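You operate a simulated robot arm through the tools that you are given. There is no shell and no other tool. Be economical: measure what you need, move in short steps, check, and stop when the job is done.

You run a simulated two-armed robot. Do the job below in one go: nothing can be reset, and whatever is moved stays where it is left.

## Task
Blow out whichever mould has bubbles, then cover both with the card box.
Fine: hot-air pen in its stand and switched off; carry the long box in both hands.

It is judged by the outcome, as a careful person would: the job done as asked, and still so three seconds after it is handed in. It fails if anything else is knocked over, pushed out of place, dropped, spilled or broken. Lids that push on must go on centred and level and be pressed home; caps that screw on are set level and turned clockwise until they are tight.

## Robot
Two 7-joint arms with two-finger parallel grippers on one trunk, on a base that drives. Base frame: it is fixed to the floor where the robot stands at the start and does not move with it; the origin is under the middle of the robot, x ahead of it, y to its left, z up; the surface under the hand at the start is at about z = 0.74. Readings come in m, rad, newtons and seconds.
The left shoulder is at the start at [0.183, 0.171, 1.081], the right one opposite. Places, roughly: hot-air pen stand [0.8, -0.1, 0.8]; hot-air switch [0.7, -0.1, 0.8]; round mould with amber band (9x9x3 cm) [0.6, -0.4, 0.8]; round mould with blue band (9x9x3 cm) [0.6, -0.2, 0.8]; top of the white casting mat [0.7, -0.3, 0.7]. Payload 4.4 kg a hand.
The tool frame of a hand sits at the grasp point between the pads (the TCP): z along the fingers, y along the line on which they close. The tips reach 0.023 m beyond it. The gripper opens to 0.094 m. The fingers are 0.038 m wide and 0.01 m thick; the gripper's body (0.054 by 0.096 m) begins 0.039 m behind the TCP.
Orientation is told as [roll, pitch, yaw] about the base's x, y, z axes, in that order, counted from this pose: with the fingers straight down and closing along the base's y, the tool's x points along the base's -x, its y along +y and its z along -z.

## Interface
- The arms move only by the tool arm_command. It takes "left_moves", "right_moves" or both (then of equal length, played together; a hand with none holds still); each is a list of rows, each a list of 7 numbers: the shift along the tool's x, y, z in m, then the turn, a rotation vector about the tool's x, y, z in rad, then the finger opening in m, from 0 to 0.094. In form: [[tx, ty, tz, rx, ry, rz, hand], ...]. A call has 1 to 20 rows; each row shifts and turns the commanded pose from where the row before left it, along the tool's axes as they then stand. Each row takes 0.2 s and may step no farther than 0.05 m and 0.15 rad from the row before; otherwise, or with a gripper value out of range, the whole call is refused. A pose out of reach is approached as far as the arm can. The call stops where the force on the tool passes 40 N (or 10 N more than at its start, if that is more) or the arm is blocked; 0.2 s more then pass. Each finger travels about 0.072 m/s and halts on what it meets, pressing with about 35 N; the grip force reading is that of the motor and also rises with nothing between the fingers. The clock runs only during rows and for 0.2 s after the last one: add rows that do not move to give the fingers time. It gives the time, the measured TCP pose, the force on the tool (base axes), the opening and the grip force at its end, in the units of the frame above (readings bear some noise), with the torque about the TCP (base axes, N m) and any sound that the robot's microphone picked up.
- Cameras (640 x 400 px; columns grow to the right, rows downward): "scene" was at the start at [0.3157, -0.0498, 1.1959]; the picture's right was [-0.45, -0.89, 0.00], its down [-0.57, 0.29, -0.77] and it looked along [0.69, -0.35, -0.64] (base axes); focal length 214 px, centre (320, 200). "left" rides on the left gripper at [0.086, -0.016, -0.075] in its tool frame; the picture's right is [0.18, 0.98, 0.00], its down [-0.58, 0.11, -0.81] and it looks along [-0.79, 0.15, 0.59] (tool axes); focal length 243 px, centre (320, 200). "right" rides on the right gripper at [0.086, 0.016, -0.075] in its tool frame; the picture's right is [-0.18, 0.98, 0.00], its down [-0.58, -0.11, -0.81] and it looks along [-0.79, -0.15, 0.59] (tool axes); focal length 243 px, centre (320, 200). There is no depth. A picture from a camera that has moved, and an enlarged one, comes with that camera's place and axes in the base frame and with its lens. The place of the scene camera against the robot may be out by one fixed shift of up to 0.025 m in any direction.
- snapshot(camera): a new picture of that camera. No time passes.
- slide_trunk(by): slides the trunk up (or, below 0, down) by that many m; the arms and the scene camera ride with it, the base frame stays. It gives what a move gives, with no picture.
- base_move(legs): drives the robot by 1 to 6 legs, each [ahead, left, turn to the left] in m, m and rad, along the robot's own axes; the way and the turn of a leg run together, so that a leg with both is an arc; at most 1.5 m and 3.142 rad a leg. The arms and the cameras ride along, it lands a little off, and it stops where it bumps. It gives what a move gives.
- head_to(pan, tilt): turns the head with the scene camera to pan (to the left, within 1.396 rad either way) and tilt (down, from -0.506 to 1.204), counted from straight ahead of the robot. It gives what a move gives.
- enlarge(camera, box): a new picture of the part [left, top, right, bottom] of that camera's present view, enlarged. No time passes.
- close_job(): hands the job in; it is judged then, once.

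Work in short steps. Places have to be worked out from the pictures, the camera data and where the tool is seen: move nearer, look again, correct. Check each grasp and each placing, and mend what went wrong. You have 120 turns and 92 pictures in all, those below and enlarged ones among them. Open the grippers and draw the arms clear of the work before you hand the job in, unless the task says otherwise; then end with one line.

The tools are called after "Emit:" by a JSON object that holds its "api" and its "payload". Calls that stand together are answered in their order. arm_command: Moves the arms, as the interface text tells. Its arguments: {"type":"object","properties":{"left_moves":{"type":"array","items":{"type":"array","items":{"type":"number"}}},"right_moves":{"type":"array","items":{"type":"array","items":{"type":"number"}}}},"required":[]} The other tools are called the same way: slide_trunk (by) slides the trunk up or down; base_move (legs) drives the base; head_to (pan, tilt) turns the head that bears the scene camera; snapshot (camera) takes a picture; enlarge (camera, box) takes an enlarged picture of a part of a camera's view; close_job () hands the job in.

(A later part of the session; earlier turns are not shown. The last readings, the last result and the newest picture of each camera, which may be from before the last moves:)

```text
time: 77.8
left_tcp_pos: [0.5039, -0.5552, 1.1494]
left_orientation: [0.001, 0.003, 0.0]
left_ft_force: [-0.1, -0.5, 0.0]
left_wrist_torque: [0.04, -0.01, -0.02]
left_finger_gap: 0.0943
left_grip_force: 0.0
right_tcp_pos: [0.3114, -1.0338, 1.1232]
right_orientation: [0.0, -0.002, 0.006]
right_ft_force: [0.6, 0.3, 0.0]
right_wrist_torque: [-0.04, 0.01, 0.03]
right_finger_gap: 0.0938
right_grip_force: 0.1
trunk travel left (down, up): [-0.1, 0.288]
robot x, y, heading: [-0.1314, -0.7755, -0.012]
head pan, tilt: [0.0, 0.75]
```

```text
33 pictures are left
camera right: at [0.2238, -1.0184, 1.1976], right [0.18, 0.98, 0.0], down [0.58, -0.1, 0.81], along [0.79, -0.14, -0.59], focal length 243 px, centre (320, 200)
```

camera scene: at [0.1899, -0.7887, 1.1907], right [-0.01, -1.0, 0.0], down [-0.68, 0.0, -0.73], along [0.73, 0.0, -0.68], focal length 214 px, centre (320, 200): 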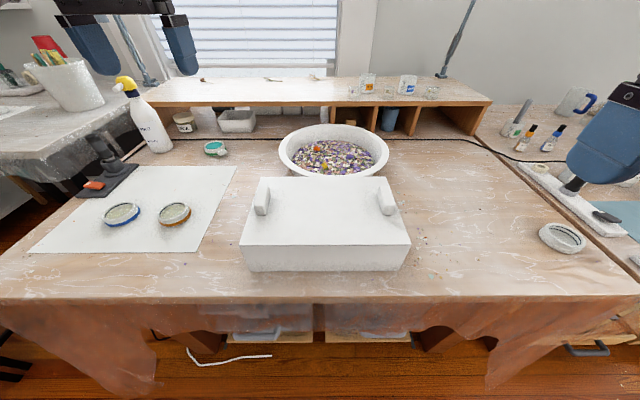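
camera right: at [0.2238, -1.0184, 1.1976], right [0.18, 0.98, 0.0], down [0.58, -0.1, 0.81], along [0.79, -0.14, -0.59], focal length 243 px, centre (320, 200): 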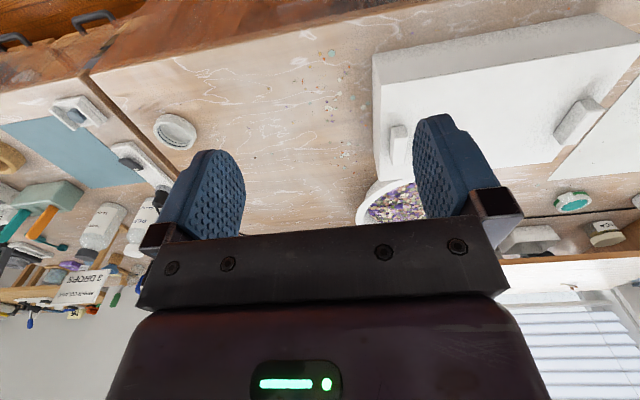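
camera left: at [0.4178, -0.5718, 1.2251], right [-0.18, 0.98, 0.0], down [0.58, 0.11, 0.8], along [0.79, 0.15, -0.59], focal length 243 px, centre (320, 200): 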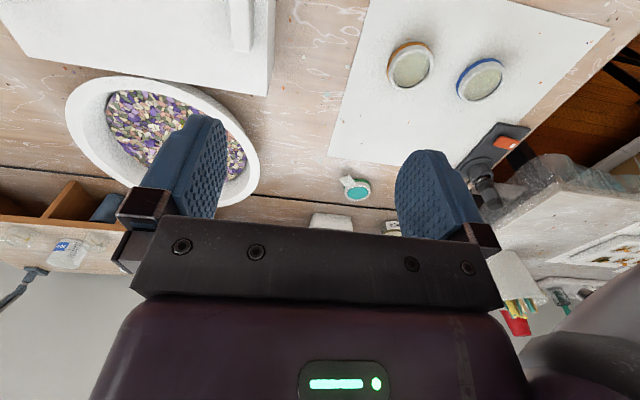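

The box is centred near (0.547, -0.79), with handles at about y -0.642 and -0.938. I'll bring both hands over, still high, and refine.

Emit:
{"api": "arm_command", "payload": {"left_moves": [[0, -0.0145, 0.025, 0, 0, 0, 0.094], [0, -0.0145, 0.025, 0, 0, 0, 0.094], [0, -0.0145, 0.025, 0, 0, 0, 0.094], [0, -0.0145, 0.025, 0, 0, 0, 0.094], [0, -0.0145, 0.025, 0, 0, 0, 0.094], [0, -0.0145, 0.025, 0, 0, 0, 0.094], [0, 0, 0, 0, 0, 0, 0.094]], "right_moves": [[-0.0315, 0.016, 0.0205, 0, 0, 0, 0.094], [-0.0315, 0.016, 0.0205, 0, 0, 0, 0.094], [-0.0315, 0.016, 0.0205, 0, 0, 0, 0.094], [-0.0315, 0.016, 0.0205, 0, 0, 0, 0.094], [-0.0315, 0.016, 0.0205, 0, 0, 0, 0.094], [-0.0315, 0.016, 0.0205, 0, 0, 0, 0.094], [0, 0, 0, 0, 0, 0, 0.094]]}}

Emit:
{"api": "snapshot", "payload": {"camera": "left"}}

Emit:
{"api": "snapshot", "payload": {"camera": "right"}}

```text
time: 79.4
left_tcp_pos: [0.507, -0.642, 0.9919]
left_orientation: [0.0, 0.013, 0.001]
left_ft_force: [-0.8, 1.3, 0.3]
left_wrist_torque: [-0.06, -0.01, -0.01]
left_finger_gap: 0.0941
left_grip_force: 0.1
right_tcp_pos: [0.5041, -0.9364, 0.9939]
right_orientation: [-0.001, 0.009, 0.003]
right_ft_force: [-0.1, 1.0, 1.4]
right_wrist_torque: [-0.09, -0.03, 0.02]
right_finger_gap: 0.0939
right_grip_force: 0.1
trunk travel left (down, up): [-0.1, 0.288]
robot x, y, heading: [-0.1284, -0.7765, -0.009]
head pan, tilt: [0.0, 0.75]
```

```text
32 pictures are left
camera left: at [0.4215, -0.6583, 1.0682], right [-0.18, 0.98, 0.0], down [0.59, 0.11, 0.8], along [0.78, 0.15, -0.6], focal length 243 px, centre (320, 200)
```

left: 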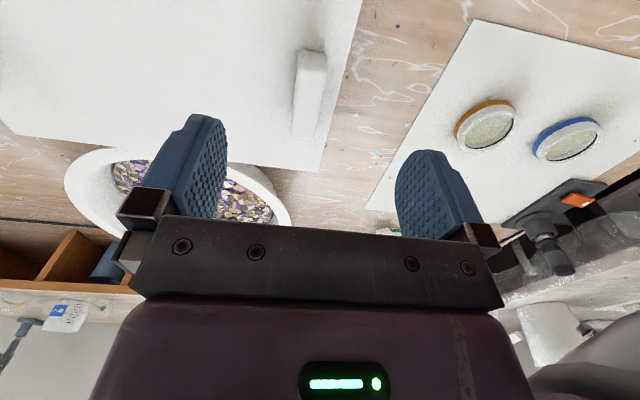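

```text
31 pictures are left
camera right: at [0.4166, -0.9211, 1.0687], right [0.18, 0.98, 0.0], down [0.59, -0.11, 0.8], along [0.79, -0.15, -0.6], focal length 243 px, centre (320, 200)
```

right: 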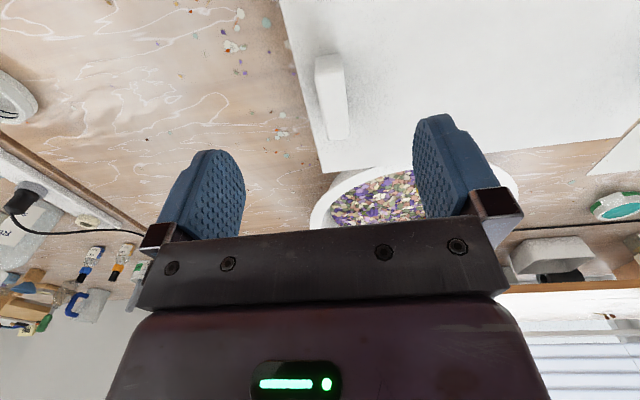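

Refined handles: left (0.540, -0.644), right (0.540, -0.9325), top at about z 0.862. I'll align above both and descend to z about 0.90.

Emit:
{"api": "arm_command", "payload": {"left_moves": [[-0.0165, -0.001, 0, 0, 0, 0, 0.094], [-0.0165, -0.001, 0, 0, 0, 0, 0.094], [0, 0, 0.03, 0, 0, 0, 0.094], [0, 0, 0.03, 0, 0, 0, 0.094], [0, 0, 0.03, 0, 0, 0, 0.094], [0, 0, 0, 0, 0, 0, 0.094]], "right_moves": [[-0.018, 0.002, 0, 0, 0, 0, 0.094], [-0.018, 0.002, 0, 0, 0, 0, 0.094], [0, 0, 0.03, 0, 0, 0, 0.094], [0, 0, 0.03, 0, 0, 0, 0.094], [0, 0, 0.032, 0, 0, 0, 0.094], [0, 0, 0, 0, 0, 0, 0.094]]}}

Emit:
{"api": "snapshot", "payload": {"camera": "left"}}

Emit:
{"api": "snapshot", "payload": {"camera": "right"}}

Emit:
{"api": "snapshot", "payload": {"camera": "scene"}}

```text
time: 80.8
left_tcp_pos: [0.5363, -0.6458, 0.9112]
left_orientation: [0.002, 0.002, -0.002]
left_ft_force: [-0.3, -0.3, 0.0]
left_wrist_torque: [-0.03, 0.01, 0.0]
left_finger_gap: 0.094
left_grip_force: 0.1
right_tcp_pos: [0.5229, -0.9508, 0.9257]
right_orientation: [0.002, -0.003, 0.007]
right_ft_force: [-0.7, 0.4, 0.7]
right_wrist_torque: [-0.04, -0.01, -0.05]
right_finger_gap: 0.0939
right_grip_force: 0.1
right hand out of reach, approached as far as the arm can: row 2, 3, 4, 5
trunk travel left (down, up): [-0.1, 0.288]
robot x, y, heading: [-0.1351, -0.7754, -0.009]
head pan, tilt: [0.0, 0.75]
```

```text
30 pictures are left
camera left: at [0.4491, -0.6609, 0.9855], right [-0.18, 0.98, 0.0], down [0.58, 0.11, 0.81], along [0.79, 0.15, -0.59], focal length 243 px, centre (320, 200)
```

left: 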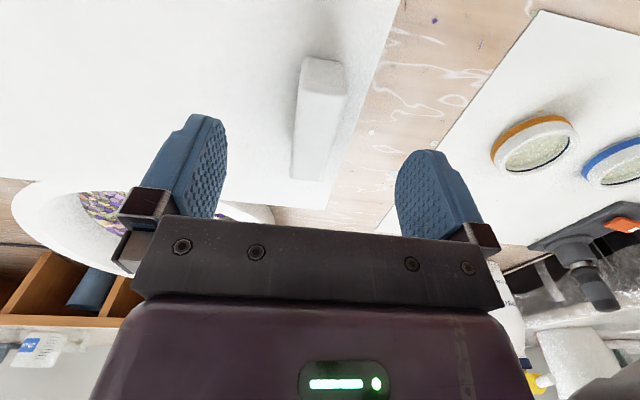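

```text
29 pictures are left
camera right: at [0.4345, -0.9362, 0.9993], right [0.18, 0.98, 0.0], down [0.58, -0.11, 0.81], along [0.8, -0.14, -0.59], focal length 243 px, centre (320, 200)
```

right: 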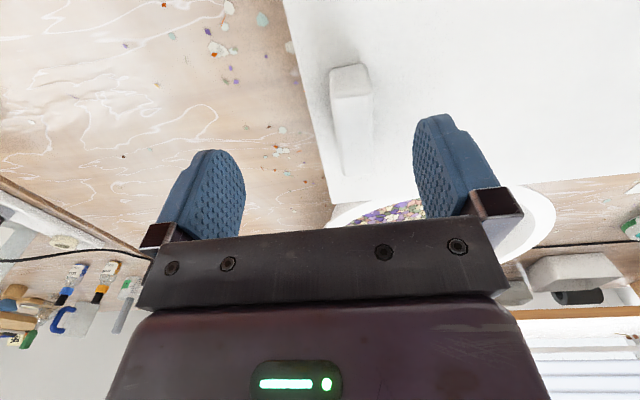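

```text
28 pictures are left
camera scene: at [0.1892, -0.7888, 1.1911], right [0.0, -1.0, 0.0], down [-0.68, 0.0, -0.73], along [0.73, 0.0, -0.68], focal length 214 px, centre (320, 200)
```

scene: 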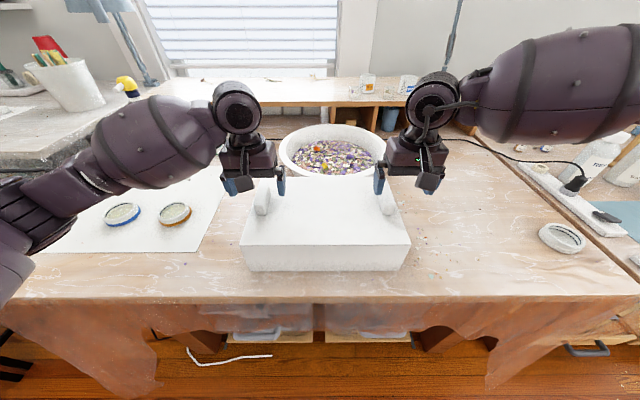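

The right arm is at its limit, so I'll raise both hands slightly and drive the base forward 0.08 m.

Emit:
{"api": "arm_command", "payload": {"left_moves": [[0.02, 0, -0.02, 0, 0, 0, 0.094], [0.02, 0, -0.02, 0, 0, 0, 0.094], [0.03, 0, -0.02, 0, 0, 0, 0.094], [0, 0, 0, 0, 0, 0, 0.094]], "right_moves": [[0.02, 0.005, -0.02, 0, 0, 0, 0.094], [0.02, 0.005, -0.02, 0, 0, 0, 0.094], [0.02, 0.005, -0.01, 0, 0, 0, 0.094], [0, 0, 0, 0, 0, 0, 0.094]]}}

Emit:
{"api": "base_move", "payload": {"legs": [[0.08, 0, 0.009]]}}

```text
time: 81.8
left_tcp_pos: [0.4673, -0.6438, 0.9687]
left_orientation: [0.002, 0.005, -0.001]
left_ft_force: [-0.1, -0.9, 0.2]
left_wrist_torque: [0.0, -0.01, 0.01]
left_finger_gap: 0.0942
left_grip_force: 0.1
right_tcp_pos: [0.4613, -0.9361, 0.9734]
right_orientation: [-0.001, 0.001, 0.006]
right_ft_force: [-1.1, -0.8, 0.0]
right_wrist_torque: [-0.01, -0.01, 0.02]
right_finger_gap: 0.0941
right_grip_force: 0.0
trunk travel left (down, up): [-0.1, 0.288]
robot x, y, heading: [-0.1371, -0.7772, -0.005]
head pan, tilt: [0.0, 0.75]
```

```text
time: 82.8
left_tcp_pos: [0.5466, -0.6377, 0.9694]
left_orientation: [0.002, 0.004, 0.006]
left_ft_force: [0.4, 0.2, 0.0]
left_wrist_torque: [0.0, -0.01, 0.0]
left_finger_gap: 0.0941
left_grip_force: 0.0
right_tcp_pos: [0.5424, -0.932, 0.9737]
right_orientation: [0.002, -0.002, 0.016]
right_ft_force: [1.0, 0.8, -0.2]
right_wrist_torque: [0.05, 0.0, -0.01]
right_finger_gap: 0.0941
right_grip_force: 0.1
trunk travel left (down, up): [-0.1, 0.288]
robot x, y, heading: [-0.0496, -0.7778, 0.003]
head pan, tilt: [0.0, 0.75]
```

Both hands are nearly over the handles. I'll make fine corrections and descend to z about 0.885.

Emit:
{"api": "arm_command", "payload": {"left_moves": [[0.0066, -0.0073, 0.02, 0, 0, 0.006, 0.094], [0, 0, 0.02, 0, 0, 0, 0.094], [0, 0, 0.02, 0, 0, 0, 0.094], [0, 0, 0.024, 0, 0, 0, 0.094], [0, 0, 0, 0, 0, 0, 0.094]], "right_moves": [[0.0024, 0, 0.02, 0, 0, 0.014, 0.094], [0, 0, 0.02, 0, 0, 0, 0.094], [0, 0, 0.02, 0, 0, 0, 0.094], [0, 0, 0.028, 0, 0, 0, 0.094], [0, 0, 0, 0, 0, 0, 0.094]]}}

Emit:
{"api": "snapshot", "payload": {"camera": "left"}}

Emit:
{"api": "snapshot", "payload": {"camera": "right"}}

```text
time: 84.0
left_tcp_pos: [0.5384, -0.6457, 0.8876]
left_orientation: [0.0, 0.001, 0.004]
left_ft_force: [0.4, 0.2, 0.6]
left_wrist_torque: [-0.07, -0.02, -0.01]
left_finger_gap: 0.0939
left_grip_force: 0.1
right_tcp_pos: [0.5408, -0.9327, 0.8888]
right_orientation: [-0.001, -0.005, 0.002]
right_ft_force: [-0.1, 0.5, -0.4]
right_wrist_torque: [0.0, -0.04, -0.01]
right_finger_gap: 0.0942
right_grip_force: 0.1
trunk travel left (down, up): [-0.1, 0.288]
robot x, y, heading: [-0.0534, -0.7717, 0.002]
head pan, tilt: [0.0, 0.75]
```

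```text
27 pictures are left
camera left: at [0.4517, -0.6626, 0.962], right [-0.19, 0.98, 0.0], down [0.58, 0.11, 0.81], along [0.79, 0.15, -0.59], focal length 243 px, centre (320, 200)
```

left: 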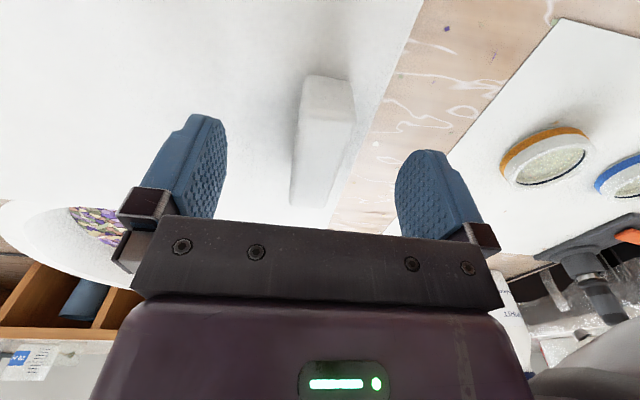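

```text
26 pictures are left
camera right: at [0.453, -0.9159, 0.9615], right [0.18, 0.98, 0.0], down [0.58, -0.11, 0.81], along [0.8, -0.15, -0.59], focal length 243 px, centre (320, 200)
```

right: 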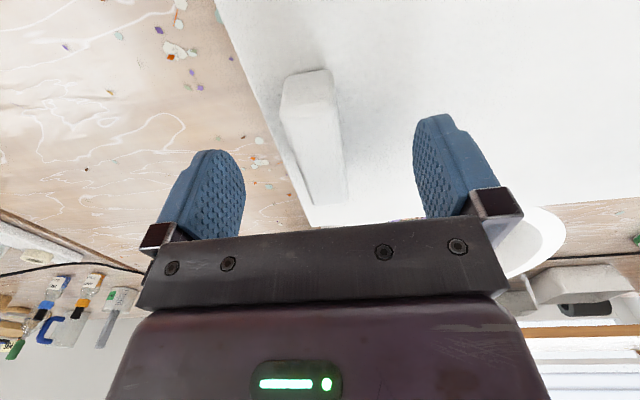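

Both handles are between the fingers. I'll lower in small steps towards the lid, watching the force.

Emit:
{"api": "arm_command", "payload": {"left_moves": [[0, 0, 0.006, 0, 0, 0, 0.094], [0, 0, 0.005, 0, 0, 0, 0.094], [0, 0, 0.003, 0, 0, 0, 0.094], [0, 0, 0, 0, 0, 0, 0.094]], "right_moves": [[0, 0, 0.006, 0, 0, 0, 0.094], [0, 0, 0.006, 0, 0, 0, 0.094], [0, 0, 0.003, 0, 0, 0, 0.094], [0, 0, 0, 0, 0, 0, 0.094]]}}

Emit:
{"api": "enlarge", "payload": {"camera": "scene", "box": [210, 140, 430, 280]}}

```text
time: 85.0
left_tcp_pos: [0.5384, -0.6458, 0.8719]
left_orientation: [0.002, 0.002, 0.003]
left_ft_force: [0.3, 0.1, -0.3]
left_wrist_torque: [-0.02, -0.02, 0.01]
left_finger_gap: 0.0941
left_grip_force: 0.0
right_tcp_pos: [0.5406, -0.9322, 0.8707]
right_orientation: [0.0, -0.002, 0.003]
right_ft_force: [0.1, 0.3, 0.3]
right_wrist_torque: [0.0, 0.0, 0.01]
right_finger_gap: 0.0942
right_grip_force: 0.0
trunk travel left (down, up): [-0.1, 0.288]
robot x, y, heading: [-0.0502, -0.7758, 0.003]
head pan, tilt: [0.0, 0.75]
```

```text
2.86 times, centred on (320, 210) of scene
camera zoom: at [0.2702, -0.7859, 1.1908], right [0.0, -1.0, 0.0], down [-0.68, 0.0, -0.73], along [0.73, 0.0, -0.68], focal length 613 px, centre (320, 171)
```

zoom: 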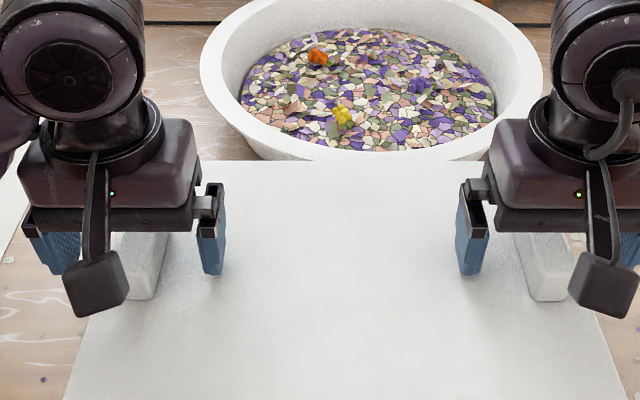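

No contact yet. I'll go 3 mm lower, then close both hands.

Emit:
{"api": "arm_command", "payload": {"left_moves": [[0, 0, 0.003, 0, 0, 0, 0.094], [0, 0, 0, 0, 0, 0, 0.07], [0, 0, 0, 0, 0, 0, 0.04], [0, 0, 0, 0, 0, 0, 0.01], [0, 0, 0, 0, 0, 0, 0], [0, 0, 0, 0, 0, 0, 0], [0, 0, 0, 0, 0, 0, 0]], "right_moves": [[0, 0, 0.002, 0, 0, 0, 0.094], [0, 0, 0, 0, 0, 0, 0.07], [0, 0, 0, 0, 0, 0, 0.04], [0, 0, 0, 0, 0, 0, 0.01], [0, 0, 0, 0, 0, 0, 0], [0, 0, 0, 0, 0, 0, 0], [0, 0, 0, 0, 0, 0, 0]]}}

Emit:
{"api": "snapshot", "payload": {"camera": "left"}}

Emit:
{"api": "snapshot", "payload": {"camera": "right"}}

```text
time: 86.7
left_tcp_pos: [0.5376, -0.645, 0.8683]
left_orientation: [0.002, 0.005, 0.003]
left_ft_force: [-2.1, -5.5, 0.1]
left_wrist_torque: [-0.06, -0.2, -0.28]
left_finger_gap: 0.0239
left_grip_force: 34.8
right_tcp_pos: [0.5422, -0.9308, 0.8692]
right_orientation: [0.002, -0.003, 0.002]
right_ft_force: [1.3, 3.7, -0.6]
right_wrist_torque: [-0.07, -0.06, -0.32]
right_finger_gap: 0.0237
right_grip_force: 34.9
trunk travel left (down, up): [-0.1, 0.288]
robot x, y, heading: [-0.0533, -0.7713, 0.006]
head pan, tilt: [0.0, 0.75]
```

```text
24 pictures are left
camera left: at [0.4521, -0.6627, 0.9437], right [-0.19, 0.98, 0.0], down [0.58, 0.11, 0.8], along [0.79, 0.15, -0.59], focal length 243 px, centre (320, 200)
```

left: 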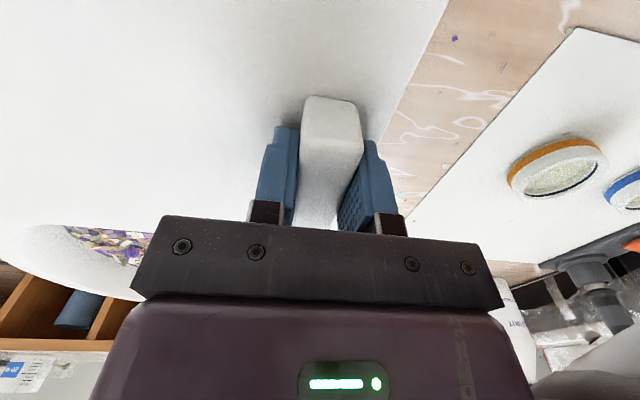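

```text
23 pictures are left
camera right: at [0.4535, -0.9151, 0.9429], right [0.18, 0.98, 0.0], down [0.58, -0.11, 0.81], along [0.79, -0.15, -0.59], focal length 243 px, centre (320, 200)
```

right: 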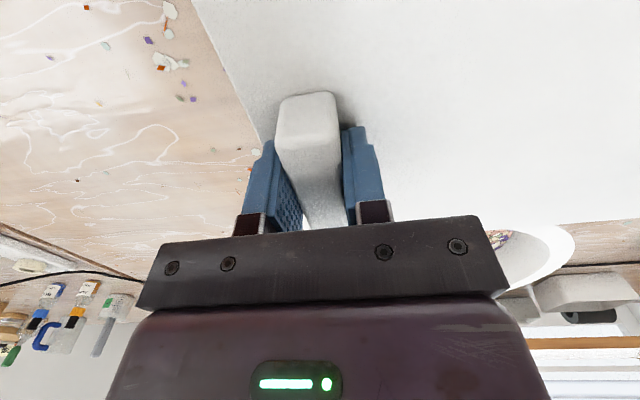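

Both handles are firmly gripped at 24 mm. I'll lift with the trunk so that both hands rise together, starting with a small lift to check.

Emit:
{"api": "slide_trunk", "payload": {"by": 0.04}}

Emit:
{"api": "enlarge", "payload": {"camera": "scene", "box": [160, 100, 480, 300]}}

```text
time: 87.5
left_tcp_pos: [0.5397, -0.6456, 0.9047]
left_orientation: [0.002, 0.008, 0.005]
left_ft_force: [0.8, 0.5, -0.4]
left_wrist_torque: [-0.02, 0.01, 0.0]
left_finger_gap: 0.0
left_grip_force: 35.1
right_tcp_pos: [0.5372, -0.9321, 0.9665]
right_orientation: [0.001, -0.132, 0.003]
right_ft_force: [-0.2, -0.5, -0.3]
right_wrist_torque: [0.02, -0.02, 0.03]
right_finger_gap: 0.0001
right_grip_force: 34.9
trunk travel left (down, up): [-0.14, 0.248]
robot x, y, heading: [-0.0519, -0.7774, 0.004]
head pan, tilt: [0.0, 0.75]
```

```text
2.00 times, centred on (320, 200) of scene
camera zoom: at [0.2317, -0.786, 1.239], right [0.0, -1.0, 0.0], down [-0.68, 0.0, -0.73], along [0.73, 0.0, -0.68], focal length 429 px, centre (320, 200)
```

zoom: 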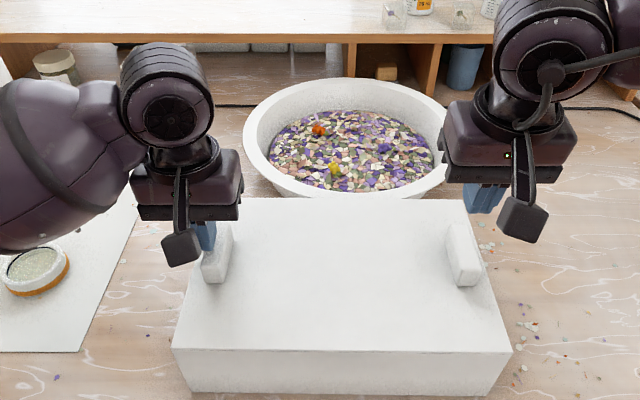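

Both fingers slipped off the handles: the trunk motion tilted the right hand, and the grip was too shallow. The box is still in place. I'll raise the left hand, level the right one, return the trunk, and regrip deeper, then lift with the arms.

Emit:
{"api": "arm_command", "payload": {"left_moves": [[0, 0, -0.03, 0, 0, 0, 0.03], [0, 0, -0.03, 0, 0, 0, 0.06], [0, 0, 0, 0, 0, 0, 0.094], [0, 0, 0, 0, 0, 0, 0.094]], "right_moves": [[0, 0, -0.01, 0, 0.066, 0, 0.03], [0, 0, 0, 0, 0.066, 0, 0.06], [0, 0, 0, 0, 0, 0, 0.094], [0, 0, 0, 0, 0, 0, 0.094]]}}

Emit:
{"api": "slide_trunk", "payload": {"by": -0.04}}

Emit:
{"api": "snapshot", "payload": {"camera": "left"}}

Emit:
{"api": "snapshot", "payload": {"camera": "right"}}

```text
time: 88.5
left_tcp_pos: [0.5381, -0.646, 0.9694]
left_orientation: [0.003, 0.003, 0.005]
left_ft_force: [0.5, -0.7, 0.2]
left_wrist_torque: [0.01, -0.01, -0.02]
left_finger_gap: 0.094
left_grip_force: 0.1
right_tcp_pos: [0.5462, -0.96, 0.9924]
right_orientation: [0.001, -0.003, 0.002]
right_ft_force: [0.5, 0.0, 0.0]
right_wrist_torque: [0.04, 0.0, -0.01]
right_finger_gap: 0.0942
right_grip_force: 0.1
right hand out of reach, approached as far as the arm can: row 2
trunk travel left (down, up): [-0.14, 0.248]
robot x, y, heading: [-0.0515, -0.7731, 0.012]
head pan, tilt: [0.0, 0.75]
```

```text
time: 89.3
left_tcp_pos: [0.5375, -0.6469, 0.932]
left_orientation: [0.001, -0.002, 0.005]
left_ft_force: [0.9, 0.0, -0.3]
left_wrist_torque: [-0.02, -0.03, 0.01]
left_finger_gap: 0.094
left_grip_force: 0.0
right_tcp_pos: [0.5451, -0.9598, 0.9542]
right_orientation: [0.002, -0.009, 0.0]
right_ft_force: [-0.4, -0.5, 1.0]
right_wrist_torque: [0.0, -0.03, 0.01]
right_finger_gap: 0.0939
right_grip_force: 0.0
trunk travel left (down, up): [-0.1, 0.288]
robot x, y, heading: [-0.054, -0.7805, 0.003]
head pan, tilt: [0.0, 0.75]
```

```text
21 pictures are left
camera left: at [0.4506, -0.6632, 1.0062], right [-0.19, 0.98, 0.0], down [0.58, 0.11, 0.81], along [0.79, 0.15, -0.59], focal length 243 px, centre (320, 200)
```

left: 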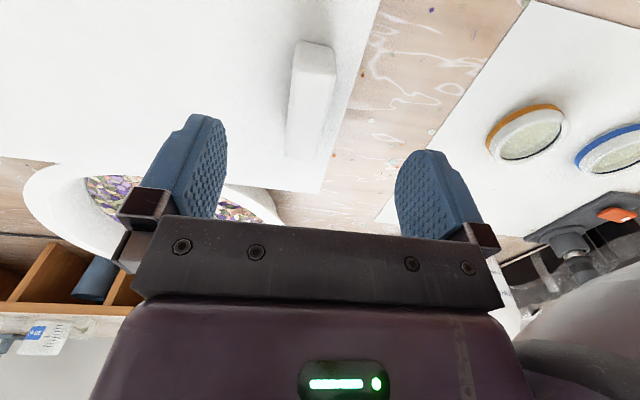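

```text
20 pictures are left
camera right: at [0.4565, -0.9438, 1.0274], right [0.18, 0.98, 0.0], down [0.58, -0.11, 0.81], along [0.8, -0.15, -0.59], focal length 243 px, centre (320, 200)
```

right: 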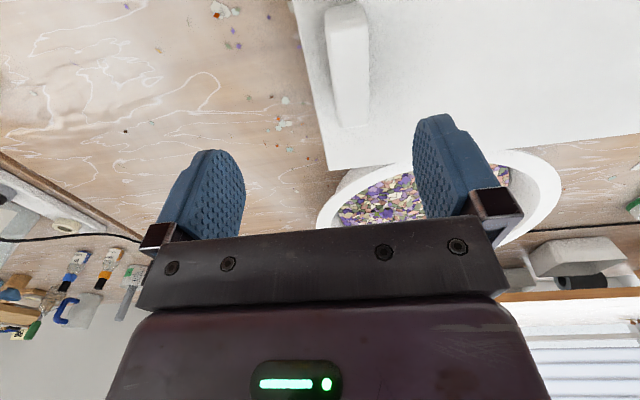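

Same place within a few mm. I'll realign and descend to z about 0.885, then check.

Emit:
{"api": "arm_command", "payload": {"left_moves": [[-0.0025, -0.003, 0.014, 0, 0, 0, 0.094], [0, 0, 0.014, 0, 0, 0, 0.094], [0, 0, 0.018, 0, 0, 0, 0.094], [0, 0, 0, 0, 0, 0, 0.094]], "right_moves": [[0.005, 0.022, 0, 0, 0.004, 0, 0.094], [0, 0, 0.03, 0, 0, 0, 0.094], [0, 0, 0.038, 0, 0, 0, 0.094], [0, 0, 0, 0, 0, 0, 0.094]]}}

Emit:
{"api": "snapshot", "payload": {"camera": "left"}}

Emit:
{"api": "snapshot", "payload": {"camera": "right"}}

```text
time: 90.3
left_tcp_pos: [0.5404, -0.6479, 0.8849]
left_orientation: [0.002, 0.003, 0.004]
left_ft_force: [-0.5, -0.7, 0.6]
left_wrist_torque: [0.02, -0.02, -0.01]
left_finger_gap: 0.0938
left_grip_force: 0.2
right_tcp_pos: [0.5418, -0.9367, 0.884]
right_orientation: [0.002, -0.004, 0.001]
right_ft_force: [0.1, 0.2, 0.0]
right_wrist_torque: [0.01, -0.02, 0.0]
right_finger_gap: 0.094
right_grip_force: 0.0
trunk travel left (down, up): [-0.1, 0.288]
robot x, y, heading: [-0.0504, -0.7727, 0.0]
head pan, tilt: [0.0, 0.75]
```

```text
19 pictures are left
camera left: at [0.4546, -0.6652, 0.9588], right [-0.19, 0.98, 0.0], down [0.58, 0.11, 0.81], along [0.79, 0.15, -0.59], focal length 243 px, centre (320, 200)
```

left: 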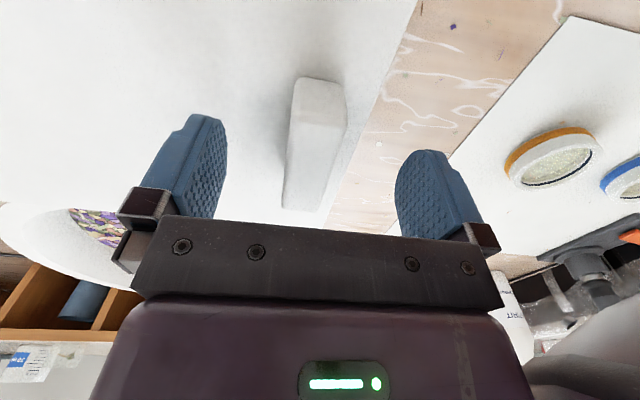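

```text
18 pictures are left
camera right: at [0.4534, -0.9207, 0.958], right [0.18, 0.98, 0.0], down [0.58, -0.11, 0.81], along [0.79, -0.15, -0.59], focal length 243 px, centre (320, 200)
```

right: 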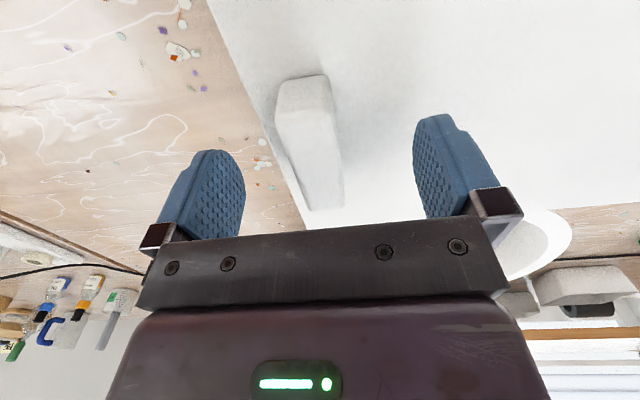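

The box shifted about 6 mm in -y. I'll centre and descend gently until the tips meet the lid.

Emit:
{"api": "arm_command", "payload": {"left_moves": [[0, -0.003, 0.01, 0, 0, 0, 0.094], [0, 0, 0.008, 0, 0, 0, 0.094], [0, 0, 0.004, 0, 0, 0, 0.094], [0, 0, 0.002, 0, 0, 0, 0.094], [0, 0, 0, 0, 0, 0, 0.094]], "right_moves": [[0, 0.001, 0.01, 0, 0, 0, 0.094], [0, 0, 0.008, 0, 0, 0, 0.094], [0, 0, 0.003, 0, 0, 0, 0.094], [0, 0, 0.002, 0, 0, 0, 0.094], [0, 0, 0, 0, 0, 0, 0.094]]}}

```text
time: 91.4
left_tcp_pos: [0.5421, -0.6527, 0.8672]
left_orientation: [-0.007, -0.016, 0.002]
left_ft_force: [-0.4, 4.6, 25.0]
left_wrist_torque: [-1.14, 0.48, -0.38]
left_finger_gap: 0.092
left_grip_force: 0.1
right_tcp_pos: [0.5415, -0.9344, 0.8672]
right_orientation: [0.007, -0.012, 0.002]
right_ft_force: [-5.6, -6.9, 28.3]
right_wrist_torque: [1.2, 0.63, 0.45]
right_finger_gap: 0.0909
right_grip_force: 0.1
trunk travel left (down, up): [-0.1, 0.288]
robot x, y, heading: [-0.0536, -0.7779, 0.003]
head pan, tilt: [0.0, 0.75]
stopped in row 5 (left hand): the force on the tool passed its limit at 42 N (the readings are from after the stop); the commanded pose is now the measured one
```

The fingertips rest on the lid at TCP z about 0.868, so the grip depth was already full and the trunk motion caused the slip. I'll ease up 1.5 mm, close both hands, and lift with the arms.

Emit:
{"api": "arm_command", "payload": {"left_moves": [[0, 0, -0.002, 0, 0.014, 0, 0.094], [0, 0, 0, 0, 0, 0, 0.06], [0, 0, 0, 0, 0, 0, 0.03], [0, 0, 0, 0, 0, 0, 0], [0, 0, 0, 0, 0, 0, 0], [0, 0, 0, 0, 0, 0, 0], [0, 0, 0, 0, 0, 0, 0]], "right_moves": [[0, 0, -0.002, 0, 0.01, 0, 0.094], [0, 0, 0, 0, 0, 0, 0.06], [0, 0, 0, 0, 0, 0, 0.03], [0, 0, 0, 0, 0, 0, 0], [0, 0, 0, 0, 0, 0, 0], [0, 0, 0, 0, 0, 0, 0], [0, 0, 0, 0, 0, 0, 0]]}}

```text
time: 92.1
left_tcp_pos: [0.5411, -0.6524, 0.8683]
left_orientation: [-0.006, 0.002, 0.003]
left_ft_force: [-3.5, 7.7, 18.4]
left_wrist_torque: [0.49, -0.24, 0.27]
left_finger_gap: 0.0322
left_grip_force: 2.2
right_tcp_pos: [0.5424, -0.9351, 0.8673]
right_orientation: [0.008, -0.005, -0.001]
right_ft_force: [-2.5, -11.9, 24.3]
right_wrist_torque: [-0.66, 0.47, 0.16]
right_finger_gap: 0.0321
right_grip_force: 0.4
trunk travel left (down, up): [-0.1, 0.288]
robot x, y, heading: [-0.0521, -0.778, 0.005]
head pan, tilt: [0.0, 0.75]
stopped in row 3 (left hand): the force on the tool passed its limit at 45 N (the readings are from after the stop); the commanded pose is now the measured one
```

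The tips were rubbing on the lid. I'll rise 3 mm more and finish closing.

Emit:
{"api": "arm_command", "payload": {"left_moves": [[0, 0, -0.003, 0.006, 0, 0, 0.034], [0, 0, 0, 0, 0, 0, 0.02], [0, 0, 0, 0, 0, 0, 0], [0, 0, 0, 0, 0, 0, 0], [0, 0, 0, 0, 0, 0, 0]], "right_moves": [[0, 0, -0.003, -0.007, 0, 0, 0.034], [0, 0, 0, 0, 0, 0, 0.02], [0, 0, 0, 0, 0, 0, 0], [0, 0, 0, 0, 0, 0, 0], [0, 0, 0, 0, 0, 0, 0]]}}

```text
time: 93.1
left_tcp_pos: [0.5421, -0.6508, 0.8674]
left_orientation: [-0.004, 0.005, 0.002]
left_ft_force: [-3.6, 2.2, 10.0]
left_wrist_torque: [0.78, -0.01, -0.76]
left_finger_gap: 0.0237
left_grip_force: 34.6
right_tcp_pos: [0.5424, -0.9354, 0.8675]
right_orientation: [0.007, 0.003, -0.002]
right_ft_force: [-1.4, -1.3, 9.9]
right_wrist_torque: [-0.93, 0.11, 0.0]
right_finger_gap: 0.0238
right_grip_force: 35.2
trunk travel left (down, up): [-0.1, 0.288]
robot x, y, heading: [-0.0494, -0.7714, 0.001]
head pan, tilt: [0.0, 0.75]
stopped in row 4 (left hand): the force on the tool passed its limit at 41 N (the readings are from after the stop); the commanded pose is now the measured one
```

Gripped at 24 mm on both sides. I'll lift 1 cm slowly and check the forces and openings.

Emit:
{"api": "arm_command", "payload": {"left_moves": [[0, 0, -0.003, 0, 0, 0, 0], [0, 0, -0.003, 0, 0, 0, 0], [0, 0, -0.003, 0, 0, 0, 0], [0, 0, -0.003, 0, 0, 0, 0], [0, 0, -0.003, 0, 0, 0, 0], [0, 0, 0, 0, 0, 0, 0]], "right_moves": [[0, 0, -0.003, 0, 0, 0, 0], [0, 0, -0.003, 0, 0, 0, 0], [0, 0, -0.003, 0, 0, 0, 0], [0, 0, -0.003, 0, 0, 0, 0], [0, 0, -0.003, 0, 0, 0, 0], [0, 0, 0, 0, 0, 0, 0]]}}

```text
time: 94.5
left_tcp_pos: [0.5433, -0.6523, 0.8823]
left_orientation: [-0.007, 0.012, 0.004]
left_ft_force: [-6.2, -4.9, -0.9]
left_wrist_torque: [0.41, 0.02, -1.33]
left_finger_gap: 0.024
left_grip_force: 34.9
right_tcp_pos: [0.5441, -0.9372, 0.8815]
right_orientation: [0.008, 0.003, -0.004]
right_ft_force: [6.3, 5.6, -3.1]
right_wrist_torque: [-0.8, 0.06, -0.36]
right_finger_gap: 0.0237
right_grip_force: 35.1
trunk travel left (down, up): [-0.1, 0.288]
robot x, y, heading: [-0.0513, -0.7744, 0.006]
head pan, tilt: [0.0, 0.75]
```

The hold is good and the box is light. I'll lift a further 6 cm.

Emit:
{"api": "arm_command", "payload": {"left_moves": [[0, 0, -0.006, 0, 0, 0, 0], [0, 0, -0.006, 0, 0, 0, 0], [0, 0, -0.006, 0, 0, 0, 0], [0, 0, -0.006, 0, 0, 0, 0], [0, 0, -0.006, 0, 0, 0, 0], [0, 0, -0.006, 0, 0, 0, 0], [0, 0, -0.006, 0, 0, 0, 0], [0, 0, -0.006, 0, 0, 0, 0], [0, 0, -0.006, 0, 0, 0, 0], [0, 0, -0.006, 0, 0, 0, 0]], "right_moves": [[0, 0, -0.006, 0, 0, 0, 0], [0, 0, -0.006, 0, 0, 0, 0], [0, 0, -0.006, 0, 0, 0, 0], [0, 0, -0.006, 0, 0, 0, 0], [0, 0, -0.006, 0, 0, 0, 0], [0, 0, -0.006, 0, 0, 0, 0], [0, 0, -0.006, 0, 0, 0, 0], [0, 0, -0.006, 0, 0, 0, 0], [0, 0, -0.006, 0, 0, 0, 0], [0, 0, -0.006, 0, 0, 0, 0]]}}

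Emit:
{"api": "snapshot", "payload": {"camera": "scene"}}

```text
time: 96.7
left_tcp_pos: [0.5442, -0.6521, 0.9434]
left_orientation: [-0.006, 0.008, 0.005]
left_ft_force: [-6.0, -14.1, -2.2]
left_wrist_torque: [0.47, -0.24, -1.29]
left_finger_gap: 0.0239
left_grip_force: 35.4
right_tcp_pos: [0.5457, -0.9364, 0.9432]
right_orientation: [0.007, 0.004, -0.003]
right_ft_force: [6.7, 13.7, -0.8]
right_wrist_torque: [-0.35, 0.26, -0.51]
right_finger_gap: 0.024
right_grip_force: 35.1
trunk travel left (down, up): [-0.1, 0.288]
robot x, y, heading: [-0.05, -0.7769, 0.006]
head pan, tilt: [0.0, 0.75]
```

```text
17 pictures are left
camera scene: at [0.2705, -0.7857, 1.1908], right [0.0, -1.0, 0.0], down [-0.68, 0.0, -0.73], along [0.73, 0.0, -0.68], focal length 214 px, centre (320, 200)
```

scene: 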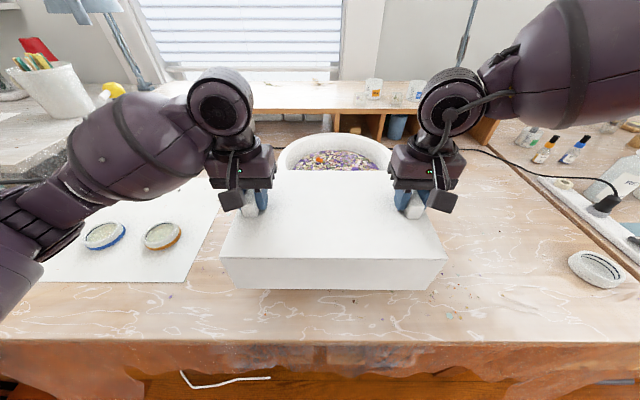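

The box is up, level, with its underside at about z 0.81. I'll relieve the inward pull slightly, then drive left 0.25 m and check.

Emit:
{"api": "arm_command", "payload": {"left_moves": [[0, -0.001, 0, 0, 0, 0, 0], [0, 0, 0, 0, 0, 0, 0]], "right_moves": [[0, 0.001, 0, 0, 0, 0, 0], [0, 0, 0, 0, 0, 0, 0]]}}

Emit:
{"api": "base_move", "payload": {"legs": [[0, 0.25, 0]]}}

Emit:
{"api": "snapshot", "payload": {"camera": "scene"}}

```text
time: 97.3
left_tcp_pos: [0.5446, -0.6513, 0.9429]
left_orientation: [-0.003, 0.009, 0.003]
left_ft_force: [-7.1, -0.5, -1.3]
left_wrist_torque: [0.37, 0.06, -1.59]
left_finger_gap: 0.0236
left_grip_force: 35.5
right_tcp_pos: [0.5452, -0.9368, 0.9426]
right_orientation: [0.006, 0.004, -0.004]
right_ft_force: [6.7, 1.2, -1.8]
right_wrist_torque: [-0.25, -0.03, -0.33]
right_finger_gap: 0.0236
right_grip_force: 34.9
trunk travel left (down, up): [-0.1, 0.288]
robot x, y, heading: [-0.0538, -0.7774, 0.01]
head pan, tilt: [0.0, 0.75]
```

```text
time: 100.1
left_tcp_pos: [0.5443, -0.4027, 0.9422]
left_orientation: [-0.002, 0.008, 0.003]
left_ft_force: [-6.0, 26.0, -0.4]
left_wrist_torque: [0.45, -0.02, -1.26]
left_finger_gap: 0.024
left_grip_force: 34.5
right_tcp_pos: [0.5441, -0.6875, 0.9412]
right_orientation: [0.006, 0.002, -0.003]
right_ft_force: [5.8, -26.4, -1.5]
right_wrist_torque: [-0.49, 0.03, -0.38]
right_finger_gap: 0.0237
right_grip_force: 35.1
trunk travel left (down, up): [-0.1, 0.288]
robot x, y, heading: [-0.0554, -0.5265, 0.006]
head pan, tilt: [0.0, 0.75]
```

```text
16 pictures are left
camera scene: at [0.2697, -0.5362, 1.1906], right [0.0, -1.0, 0.0], down [-0.68, 0.0, -0.73], along [0.73, 0.0, -0.68], focal length 214 px, centre (320, 200)
```

scene: 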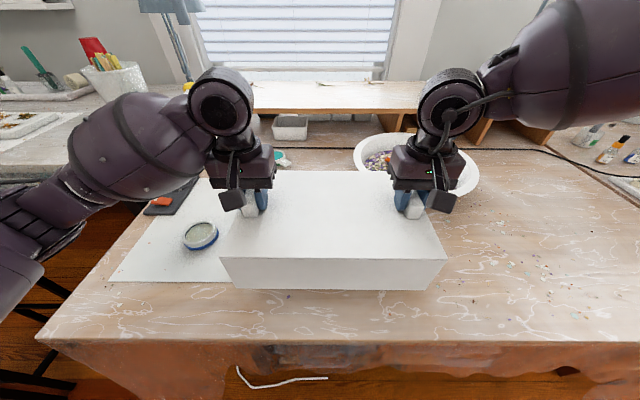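

The box is carrying well, with some 26 N of inward squeeze between the hands. I'll relieve it and drive 0.24 m farther left.

Emit:
{"api": "arm_command", "payload": {"left_moves": [[0, 0.001, 0, 0, 0, 0, 0], [0, 0, 0, 0, 0, 0, 0]], "right_moves": [[0, -0.001, 0, 0, 0, 0, 0], [0, 0, 0, 0, 0, 0, 0]]}}

Emit:
{"api": "base_move", "payload": {"legs": [[0, 0.242, 0]]}}

Emit:
{"api": "snapshot", "payload": {"camera": "scene"}}

```text
time: 100.7
left_tcp_pos: [0.5436, -0.4022, 0.9414]
left_orientation: [-0.006, 0.01, 0.001]
left_ft_force: [-5.6, -16.4, -1.6]
left_wrist_torque: [0.39, -0.56, -1.08]
left_finger_gap: 0.0238
left_grip_force: 34.9
right_tcp_pos: [0.5434, -0.687, 0.9417]
right_orientation: [0.008, 0.004, -0.002]
right_ft_force: [5.7, 15.1, -1.2]
right_wrist_torque: [-0.54, 0.59, -0.21]
right_finger_gap: 0.024
right_grip_force: 35.3
trunk travel left (down, up): [-0.1, 0.288]
robot x, y, heading: [-0.0517, -0.5274, 0.004]
head pan, tilt: [0.0, 0.75]
```

```text
time: 103.4
left_tcp_pos: [0.543, -0.1614, 0.9435]
left_orientation: [-0.008, 0.01, 0.003]
left_ft_force: [-5.7, -38.7, -3.0]
left_wrist_torque: [0.36, 0.26, -1.16]
left_finger_gap: 0.0239
left_grip_force: 35.3
right_tcp_pos: [0.5421, -0.4463, 0.9418]
right_orientation: [0.009, 0.002, -0.001]
right_ft_force: [5.4, 39.0, -1.4]
right_wrist_torque: [-0.32, -0.28, -0.31]
right_finger_gap: 0.0237
right_grip_force: 35.4
trunk travel left (down, up): [-0.1, 0.288]
robot x, y, heading: [-0.0554, -0.2847, 0.004]
head pan, tilt: [0.0, 0.75]
```

```text
15 pictures are left
camera scene: at [0.2687, -0.2955, 1.1906], right [0.0, -1.0, 0.0], down [-0.68, 0.0, -0.73], along [0.73, 0.0, -0.68], focal length 214 px, centre (320, 200)
```

scene: 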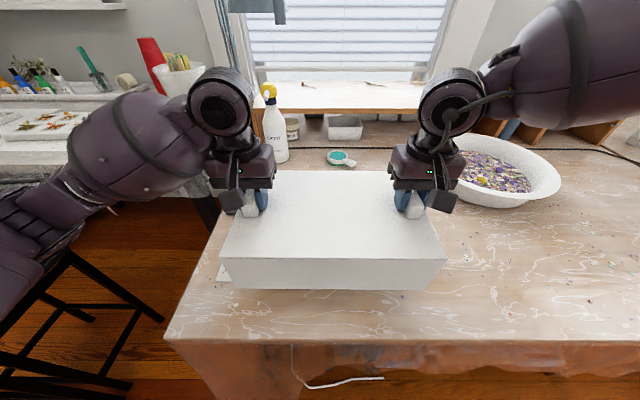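

The box centre is at (0.5425, -0.304). I'll relieve the tension, then drive forward 0.045 m to centre it over the moulds.

Emit:
{"api": "arm_command", "payload": {"left_moves": [[0, -0.001, 0, 0, 0, 0, 0], [0, 0, 0, 0, 0, 0, 0]], "right_moves": [[0, 0.001, 0, 0, 0, 0, 0], [0, 0, 0, 0, 0, 0, 0]]}}

Emit:
{"api": "base_move", "payload": {"legs": [[0.045, 0, 0]]}}

Emit:
{"api": "head_to", "payload": {"pan": 0.0, "tilt": 1.0}}

Emit:
{"api": "snapshot", "payload": {"camera": "scene"}}

Emit:
{"api": "snapshot", "payload": {"camera": "left"}}

```text
time: 104.0
left_tcp_pos: [0.5431, -0.1623, 0.9419]
left_orientation: [-0.005, 0.01, 0.001]
left_ft_force: [-3.3, 12.8, -1.5]
left_wrist_torque: [0.6, -0.14, -1.28]
left_finger_gap: 0.024
left_grip_force: 35.2
right_tcp_pos: [0.5429, -0.4464, 0.9414]
right_orientation: [0.008, 0.003, -0.005]
right_ft_force: [3.7, -12.5, -1.3]
right_wrist_torque: [-0.44, 0.15, 0.35]
right_finger_gap: 0.0237
right_grip_force: 34.9
trunk travel left (down, up): [-0.1, 0.288]
robot x, y, heading: [-0.0523, -0.288, 0.001]
head pan, tilt: [0.0, 0.75]
```

```text
time: 104.9
left_tcp_pos: [0.5883, -0.161, 0.943]
left_orientation: [-0.005, 0.01, 0.003]
left_ft_force: [-5.0, 24.1, -2.6]
left_wrist_torque: [0.58, 0.37, -1.26]
left_finger_gap: 0.0239
left_grip_force: 34.8
right_tcp_pos: [0.5874, -0.447, 0.9411]
right_orientation: [0.008, 0.003, -0.005]
right_ft_force: [4.7, -25.0, -2.2]
right_wrist_torque: [-0.54, -0.33, 0.02]
right_finger_gap: 0.0236
right_grip_force: 34.8
trunk travel left (down, up): [-0.1, 0.288]
robot x, y, heading: [-0.0106, -0.287, 0.004]
head pan, tilt: [0.0, 0.75]
```

```text
time: 105.7
left_tcp_pos: [0.5859, -0.1615, 0.943]
left_orientation: [-0.004, 0.01, 0.003]
left_ft_force: [-2.6, 0.7, -1.9]
left_wrist_torque: [0.54, -0.26, -1.22]
left_finger_gap: 0.0238
left_grip_force: 34.1
right_tcp_pos: [0.5877, -0.4468, 0.9423]
right_orientation: [0.007, 0.003, -0.006]
right_ft_force: [2.8, -1.4, -1.1]
right_wrist_torque: [-0.44, 0.25, 0.49]
right_finger_gap: 0.0237
right_grip_force: 35.2
trunk travel left (down, up): [-0.1, 0.288]
robot x, y, heading: [-0.0124, -0.2857, 0.003]
head pan, tilt: [0.0, 1.0]
```

```text
14 pictures are left
camera scene: at [0.2997, -0.2956, 1.1716], right [0.0, -1.0, 0.0], down [-0.84, 0.0, -0.54], along [0.54, 0.0, -0.84], focal length 214 px, centre (320, 200)
```

scene: 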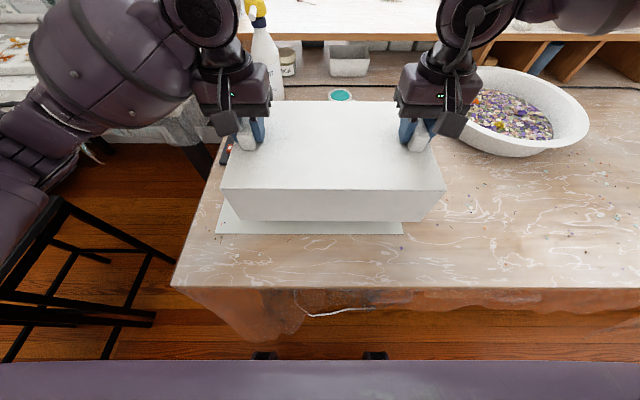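

```text
13 pictures are left
camera left: at [0.5002, -0.1781, 1.018], right [-0.19, 0.98, 0.0], down [0.59, 0.11, 0.8], along [0.79, 0.15, -0.6], focal length 243 px, centre (320, 200)
```

left: 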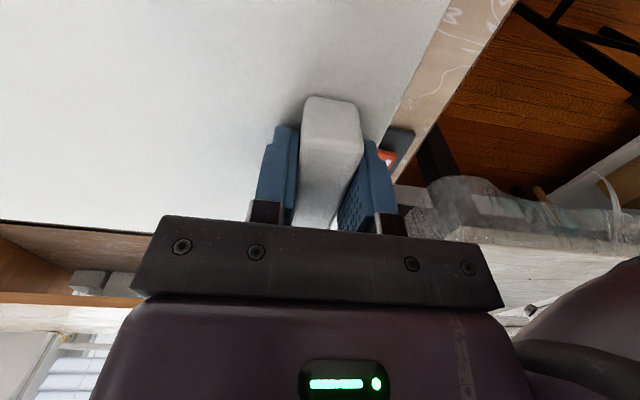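

The box is centred at (0.587, -0.304). It covers both moulds with at least 2 cm of margin and stays about 3.5 cm clear of the pen stand. I'll lower it 6.4 cm, then finish gently.

Emit:
{"api": "arm_command", "payload": {"left_moves": [[0, 0, 0.008, 0, 0, 0, 0], [0, 0, 0.008, 0, 0, 0, 0], [0, 0, 0.008, 0, 0, 0, 0], [0, 0, 0.008, 0, 0, 0, 0], [0, 0, 0.008, 0, 0, 0, 0], [0, 0, 0.008, 0, 0, 0, 0], [0, 0, 0.008, 0, 0, 0, 0], [0, 0, 0.008, 0, 0, 0, 0], [0, 0, 0, 0, 0, 0, 0]], "right_moves": [[0, 0, 0.008, 0, 0, 0, 0], [0, 0, 0.008, 0, 0, 0, 0], [0, 0, 0.008, 0, 0, 0, 0], [0, 0, 0.008, 0, 0, 0, 0], [0, 0, 0.008, 0, 0, 0, 0], [0, 0, 0.008, 0, 0, 0, 0], [0, 0, 0.008, 0, 0, 0, 0], [0, 0, 0.008, 0, 0, 0, 0], [0, 0, 0, 0, 0, 0, 0]]}}

Emit:
{"api": "snapshot", "payload": {"camera": "scene"}}

```text
time: 107.7
left_tcp_pos: [0.5874, -0.1616, 0.8781]
left_orientation: [-0.003, 0.009, 0.003]
left_ft_force: [0.4, 13.5, -3.0]
left_wrist_torque: [0.59, 0.43, -0.98]
left_finger_gap: 0.0239
left_grip_force: 35.1
right_tcp_pos: [0.5876, -0.446, 0.878]
right_orientation: [0.007, 0.003, -0.005]
right_ft_force: [0.0, -13.9, -0.1]
right_wrist_torque: [-0.3, -0.42, 0.91]
right_finger_gap: 0.0239
right_grip_force: 35.1
trunk travel left (down, up): [-0.1, 0.288]
robot x, y, heading: [-0.0103, -0.2851, 0.003]
head pan, tilt: [0.0, 1.0]
```

```text
12 pictures are left
camera scene: at [0.2995, -0.2956, 1.1717], right [0.0, -1.0, 0.0], down [-0.84, 0.0, -0.54], along [0.54, 0.0, -0.84], focal length 214 px, centre (320, 200)
```

scene: 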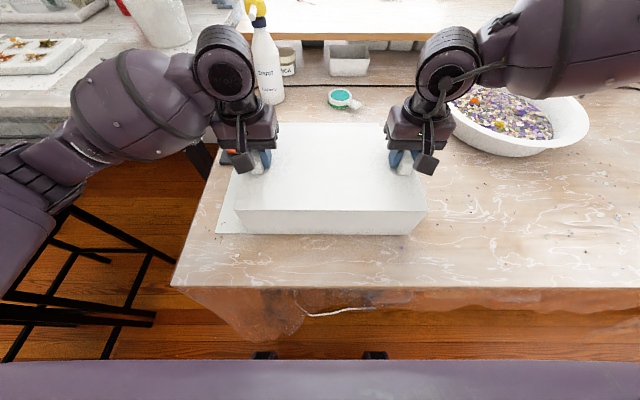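

No contact so far. I'll make the last centimetre in 2 mm steps.

Emit:
{"api": "arm_command", "payload": {"left_moves": [[0, 0, 0.002, 0, 0, 0, 0], [0, 0, 0.002, 0, 0, 0, 0], [0, 0, 0.002, 0, 0, 0, 0], [0, 0, 0.002, 0, 0, 0, 0], [0, 0, 0, 0, 0, 0, 0]], "right_moves": [[0, 0, 0.002, 0, 0, 0, 0], [0, 0, 0.002, 0, 0, 0, 0], [0, 0, 0.002, 0, 0, 0, 0], [0, 0, 0.002, 0, 0, 0, 0], [0, 0, 0, 0, 0, 0, 0]]}}

```text
time: 108.9
left_tcp_pos: [0.5855, -0.1619, 0.8708]
left_orientation: [-0.004, 0.009, 0.004]
left_ft_force: [-1.2, 24.6, -1.4]
left_wrist_torque: [0.36, -0.71, -1.12]
left_finger_gap: 0.0236
left_grip_force: 34.5
right_tcp_pos: [0.5874, -0.4461, 0.8704]
right_orientation: [0.006, 0.002, -0.005]
right_ft_force: [0.8, -22.9, 2.6]
right_wrist_torque: [-0.58, 0.34, 0.87]
right_finger_gap: 0.0235
right_grip_force: 35.3
trunk travel left (down, up): [-0.1, 0.288]
robot x, y, heading: [-0.0136, -0.2868, 0.008]
head pan, tilt: [0.0, 1.0]
```

Emit:
{"api": "arm_command", "payload": {"left_moves": [[0, 0, 0.0015, 0, 0, 0, 0], [0, 0, 0.0015, 0, 0, 0, 0], [0, 0, 0, 0, 0, 0, 0]], "right_moves": [[0, 0, 0.0015, 0, 0, 0, 0], [0, 0, 0.001, 0, 0, 0, 0], [0, 0, 0, 0, 0, 0, 0]]}}

```text
time: 109.7
left_tcp_pos: [0.586, -0.1615, 0.8698]
left_orientation: [-0.003, 0.005, 0.003]
left_ft_force: [-1.3, 33.6, 4.9]
left_wrist_torque: [0.44, -0.89, -1.2]
left_finger_gap: 0.0242
left_grip_force: 34.6
right_tcp_pos: [0.587, -0.4466, 0.8702]
right_orientation: [0.006, -0.002, -0.007]
right_ft_force: [0.9, -32.6, 15.5]
right_wrist_torque: [-0.54, -0.42, 0.71]
right_finger_gap: 0.0238
right_grip_force: 35.0
trunk travel left (down, up): [-0.1, 0.288]
robot x, y, heading: [-0.01, -0.2835, 0.001]
head pan, tilt: [0.0, 1.0]
```

The box is resting on the mat, with both hands pushing up slightly. I'll ease the squeeze, open both hands and rise.

Emit:
{"api": "arm_command", "payload": {"left_moves": [[0, 0.001, 0, 0, 0, 0, 0], [0, 0, 0, 0, 0, 0, 0.03], [0, 0, 0, 0, 0, 0, 0.05], [0, 0, 0, 0, 0, 0, 0.07], [0, 0, 0, 0, 0, 0, 0.07], [0, 0, -0.015, 0, 0, 0, 0.07], [0, 0, -0.02, 0, 0, 0, 0.07], [0, 0, -0.03, 0, 0, 0, 0.07], [0, 0, -0.03, 0, 0, 0, 0.07], [0, 0, 0, 0, 0, 0, 0.07]], "right_moves": [[0, -0.001, 0, 0, 0, 0, 0], [0, 0, 0, 0, 0, 0, 0.03], [0, 0, 0, 0, 0, 0, 0.05], [0, 0, 0, 0, 0, 0, 0.07], [0, 0, 0, 0, 0, 0, 0.07], [0, 0, -0.015, 0, 0, 0, 0.07], [0, 0, -0.02, 0, 0, 0, 0.07], [0, 0, -0.03, 0, 0, 0, 0.07], [0, 0, -0.03, 0, 0, 0, 0.07], [0, 0, 0, 0, 0, 0, 0.07]]}}

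Emit:
{"api": "snapshot", "payload": {"camera": "scene"}}

```text
time: 111.9
left_tcp_pos: [0.5869, -0.1613, 0.9603]
left_orientation: [-0.004, 0.013, 0.003]
left_ft_force: [-0.2, -0.4, -0.4]
left_wrist_torque: [0.02, 0.03, -0.01]
left_finger_gap: 0.07
left_grip_force: 0.1
right_tcp_pos: [0.5868, -0.4471, 0.9603]
right_orientation: [0.006, 0.005, -0.004]
right_ft_force: [0.1, -0.2, 0.0]
right_wrist_torque: [0.01, -0.01, -0.01]
right_finger_gap: 0.0703
right_grip_force: 0.0
trunk travel left (down, up): [-0.1, 0.288]
robot x, y, heading: [-0.0083, -0.2849, 0.005]
head pan, tilt: [0.0, 1.0]
```

```text
11 pictures are left
camera scene: at [0.3006, -0.2956, 1.1709], right [0.0, -1.0, 0.0], down [-0.84, 0.0, -0.54], along [0.54, 0.0, -0.84], focal length 214 px, centre (320, 200)
```

scene: 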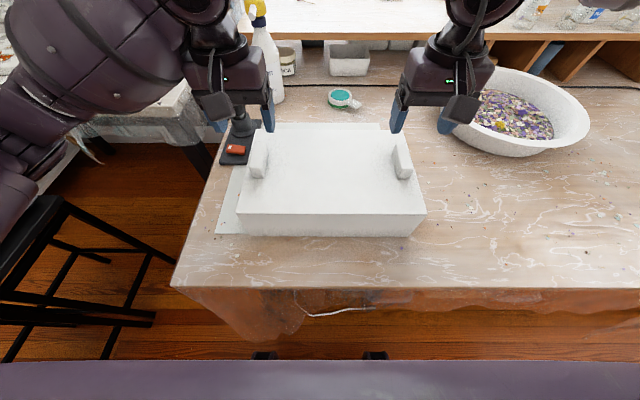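

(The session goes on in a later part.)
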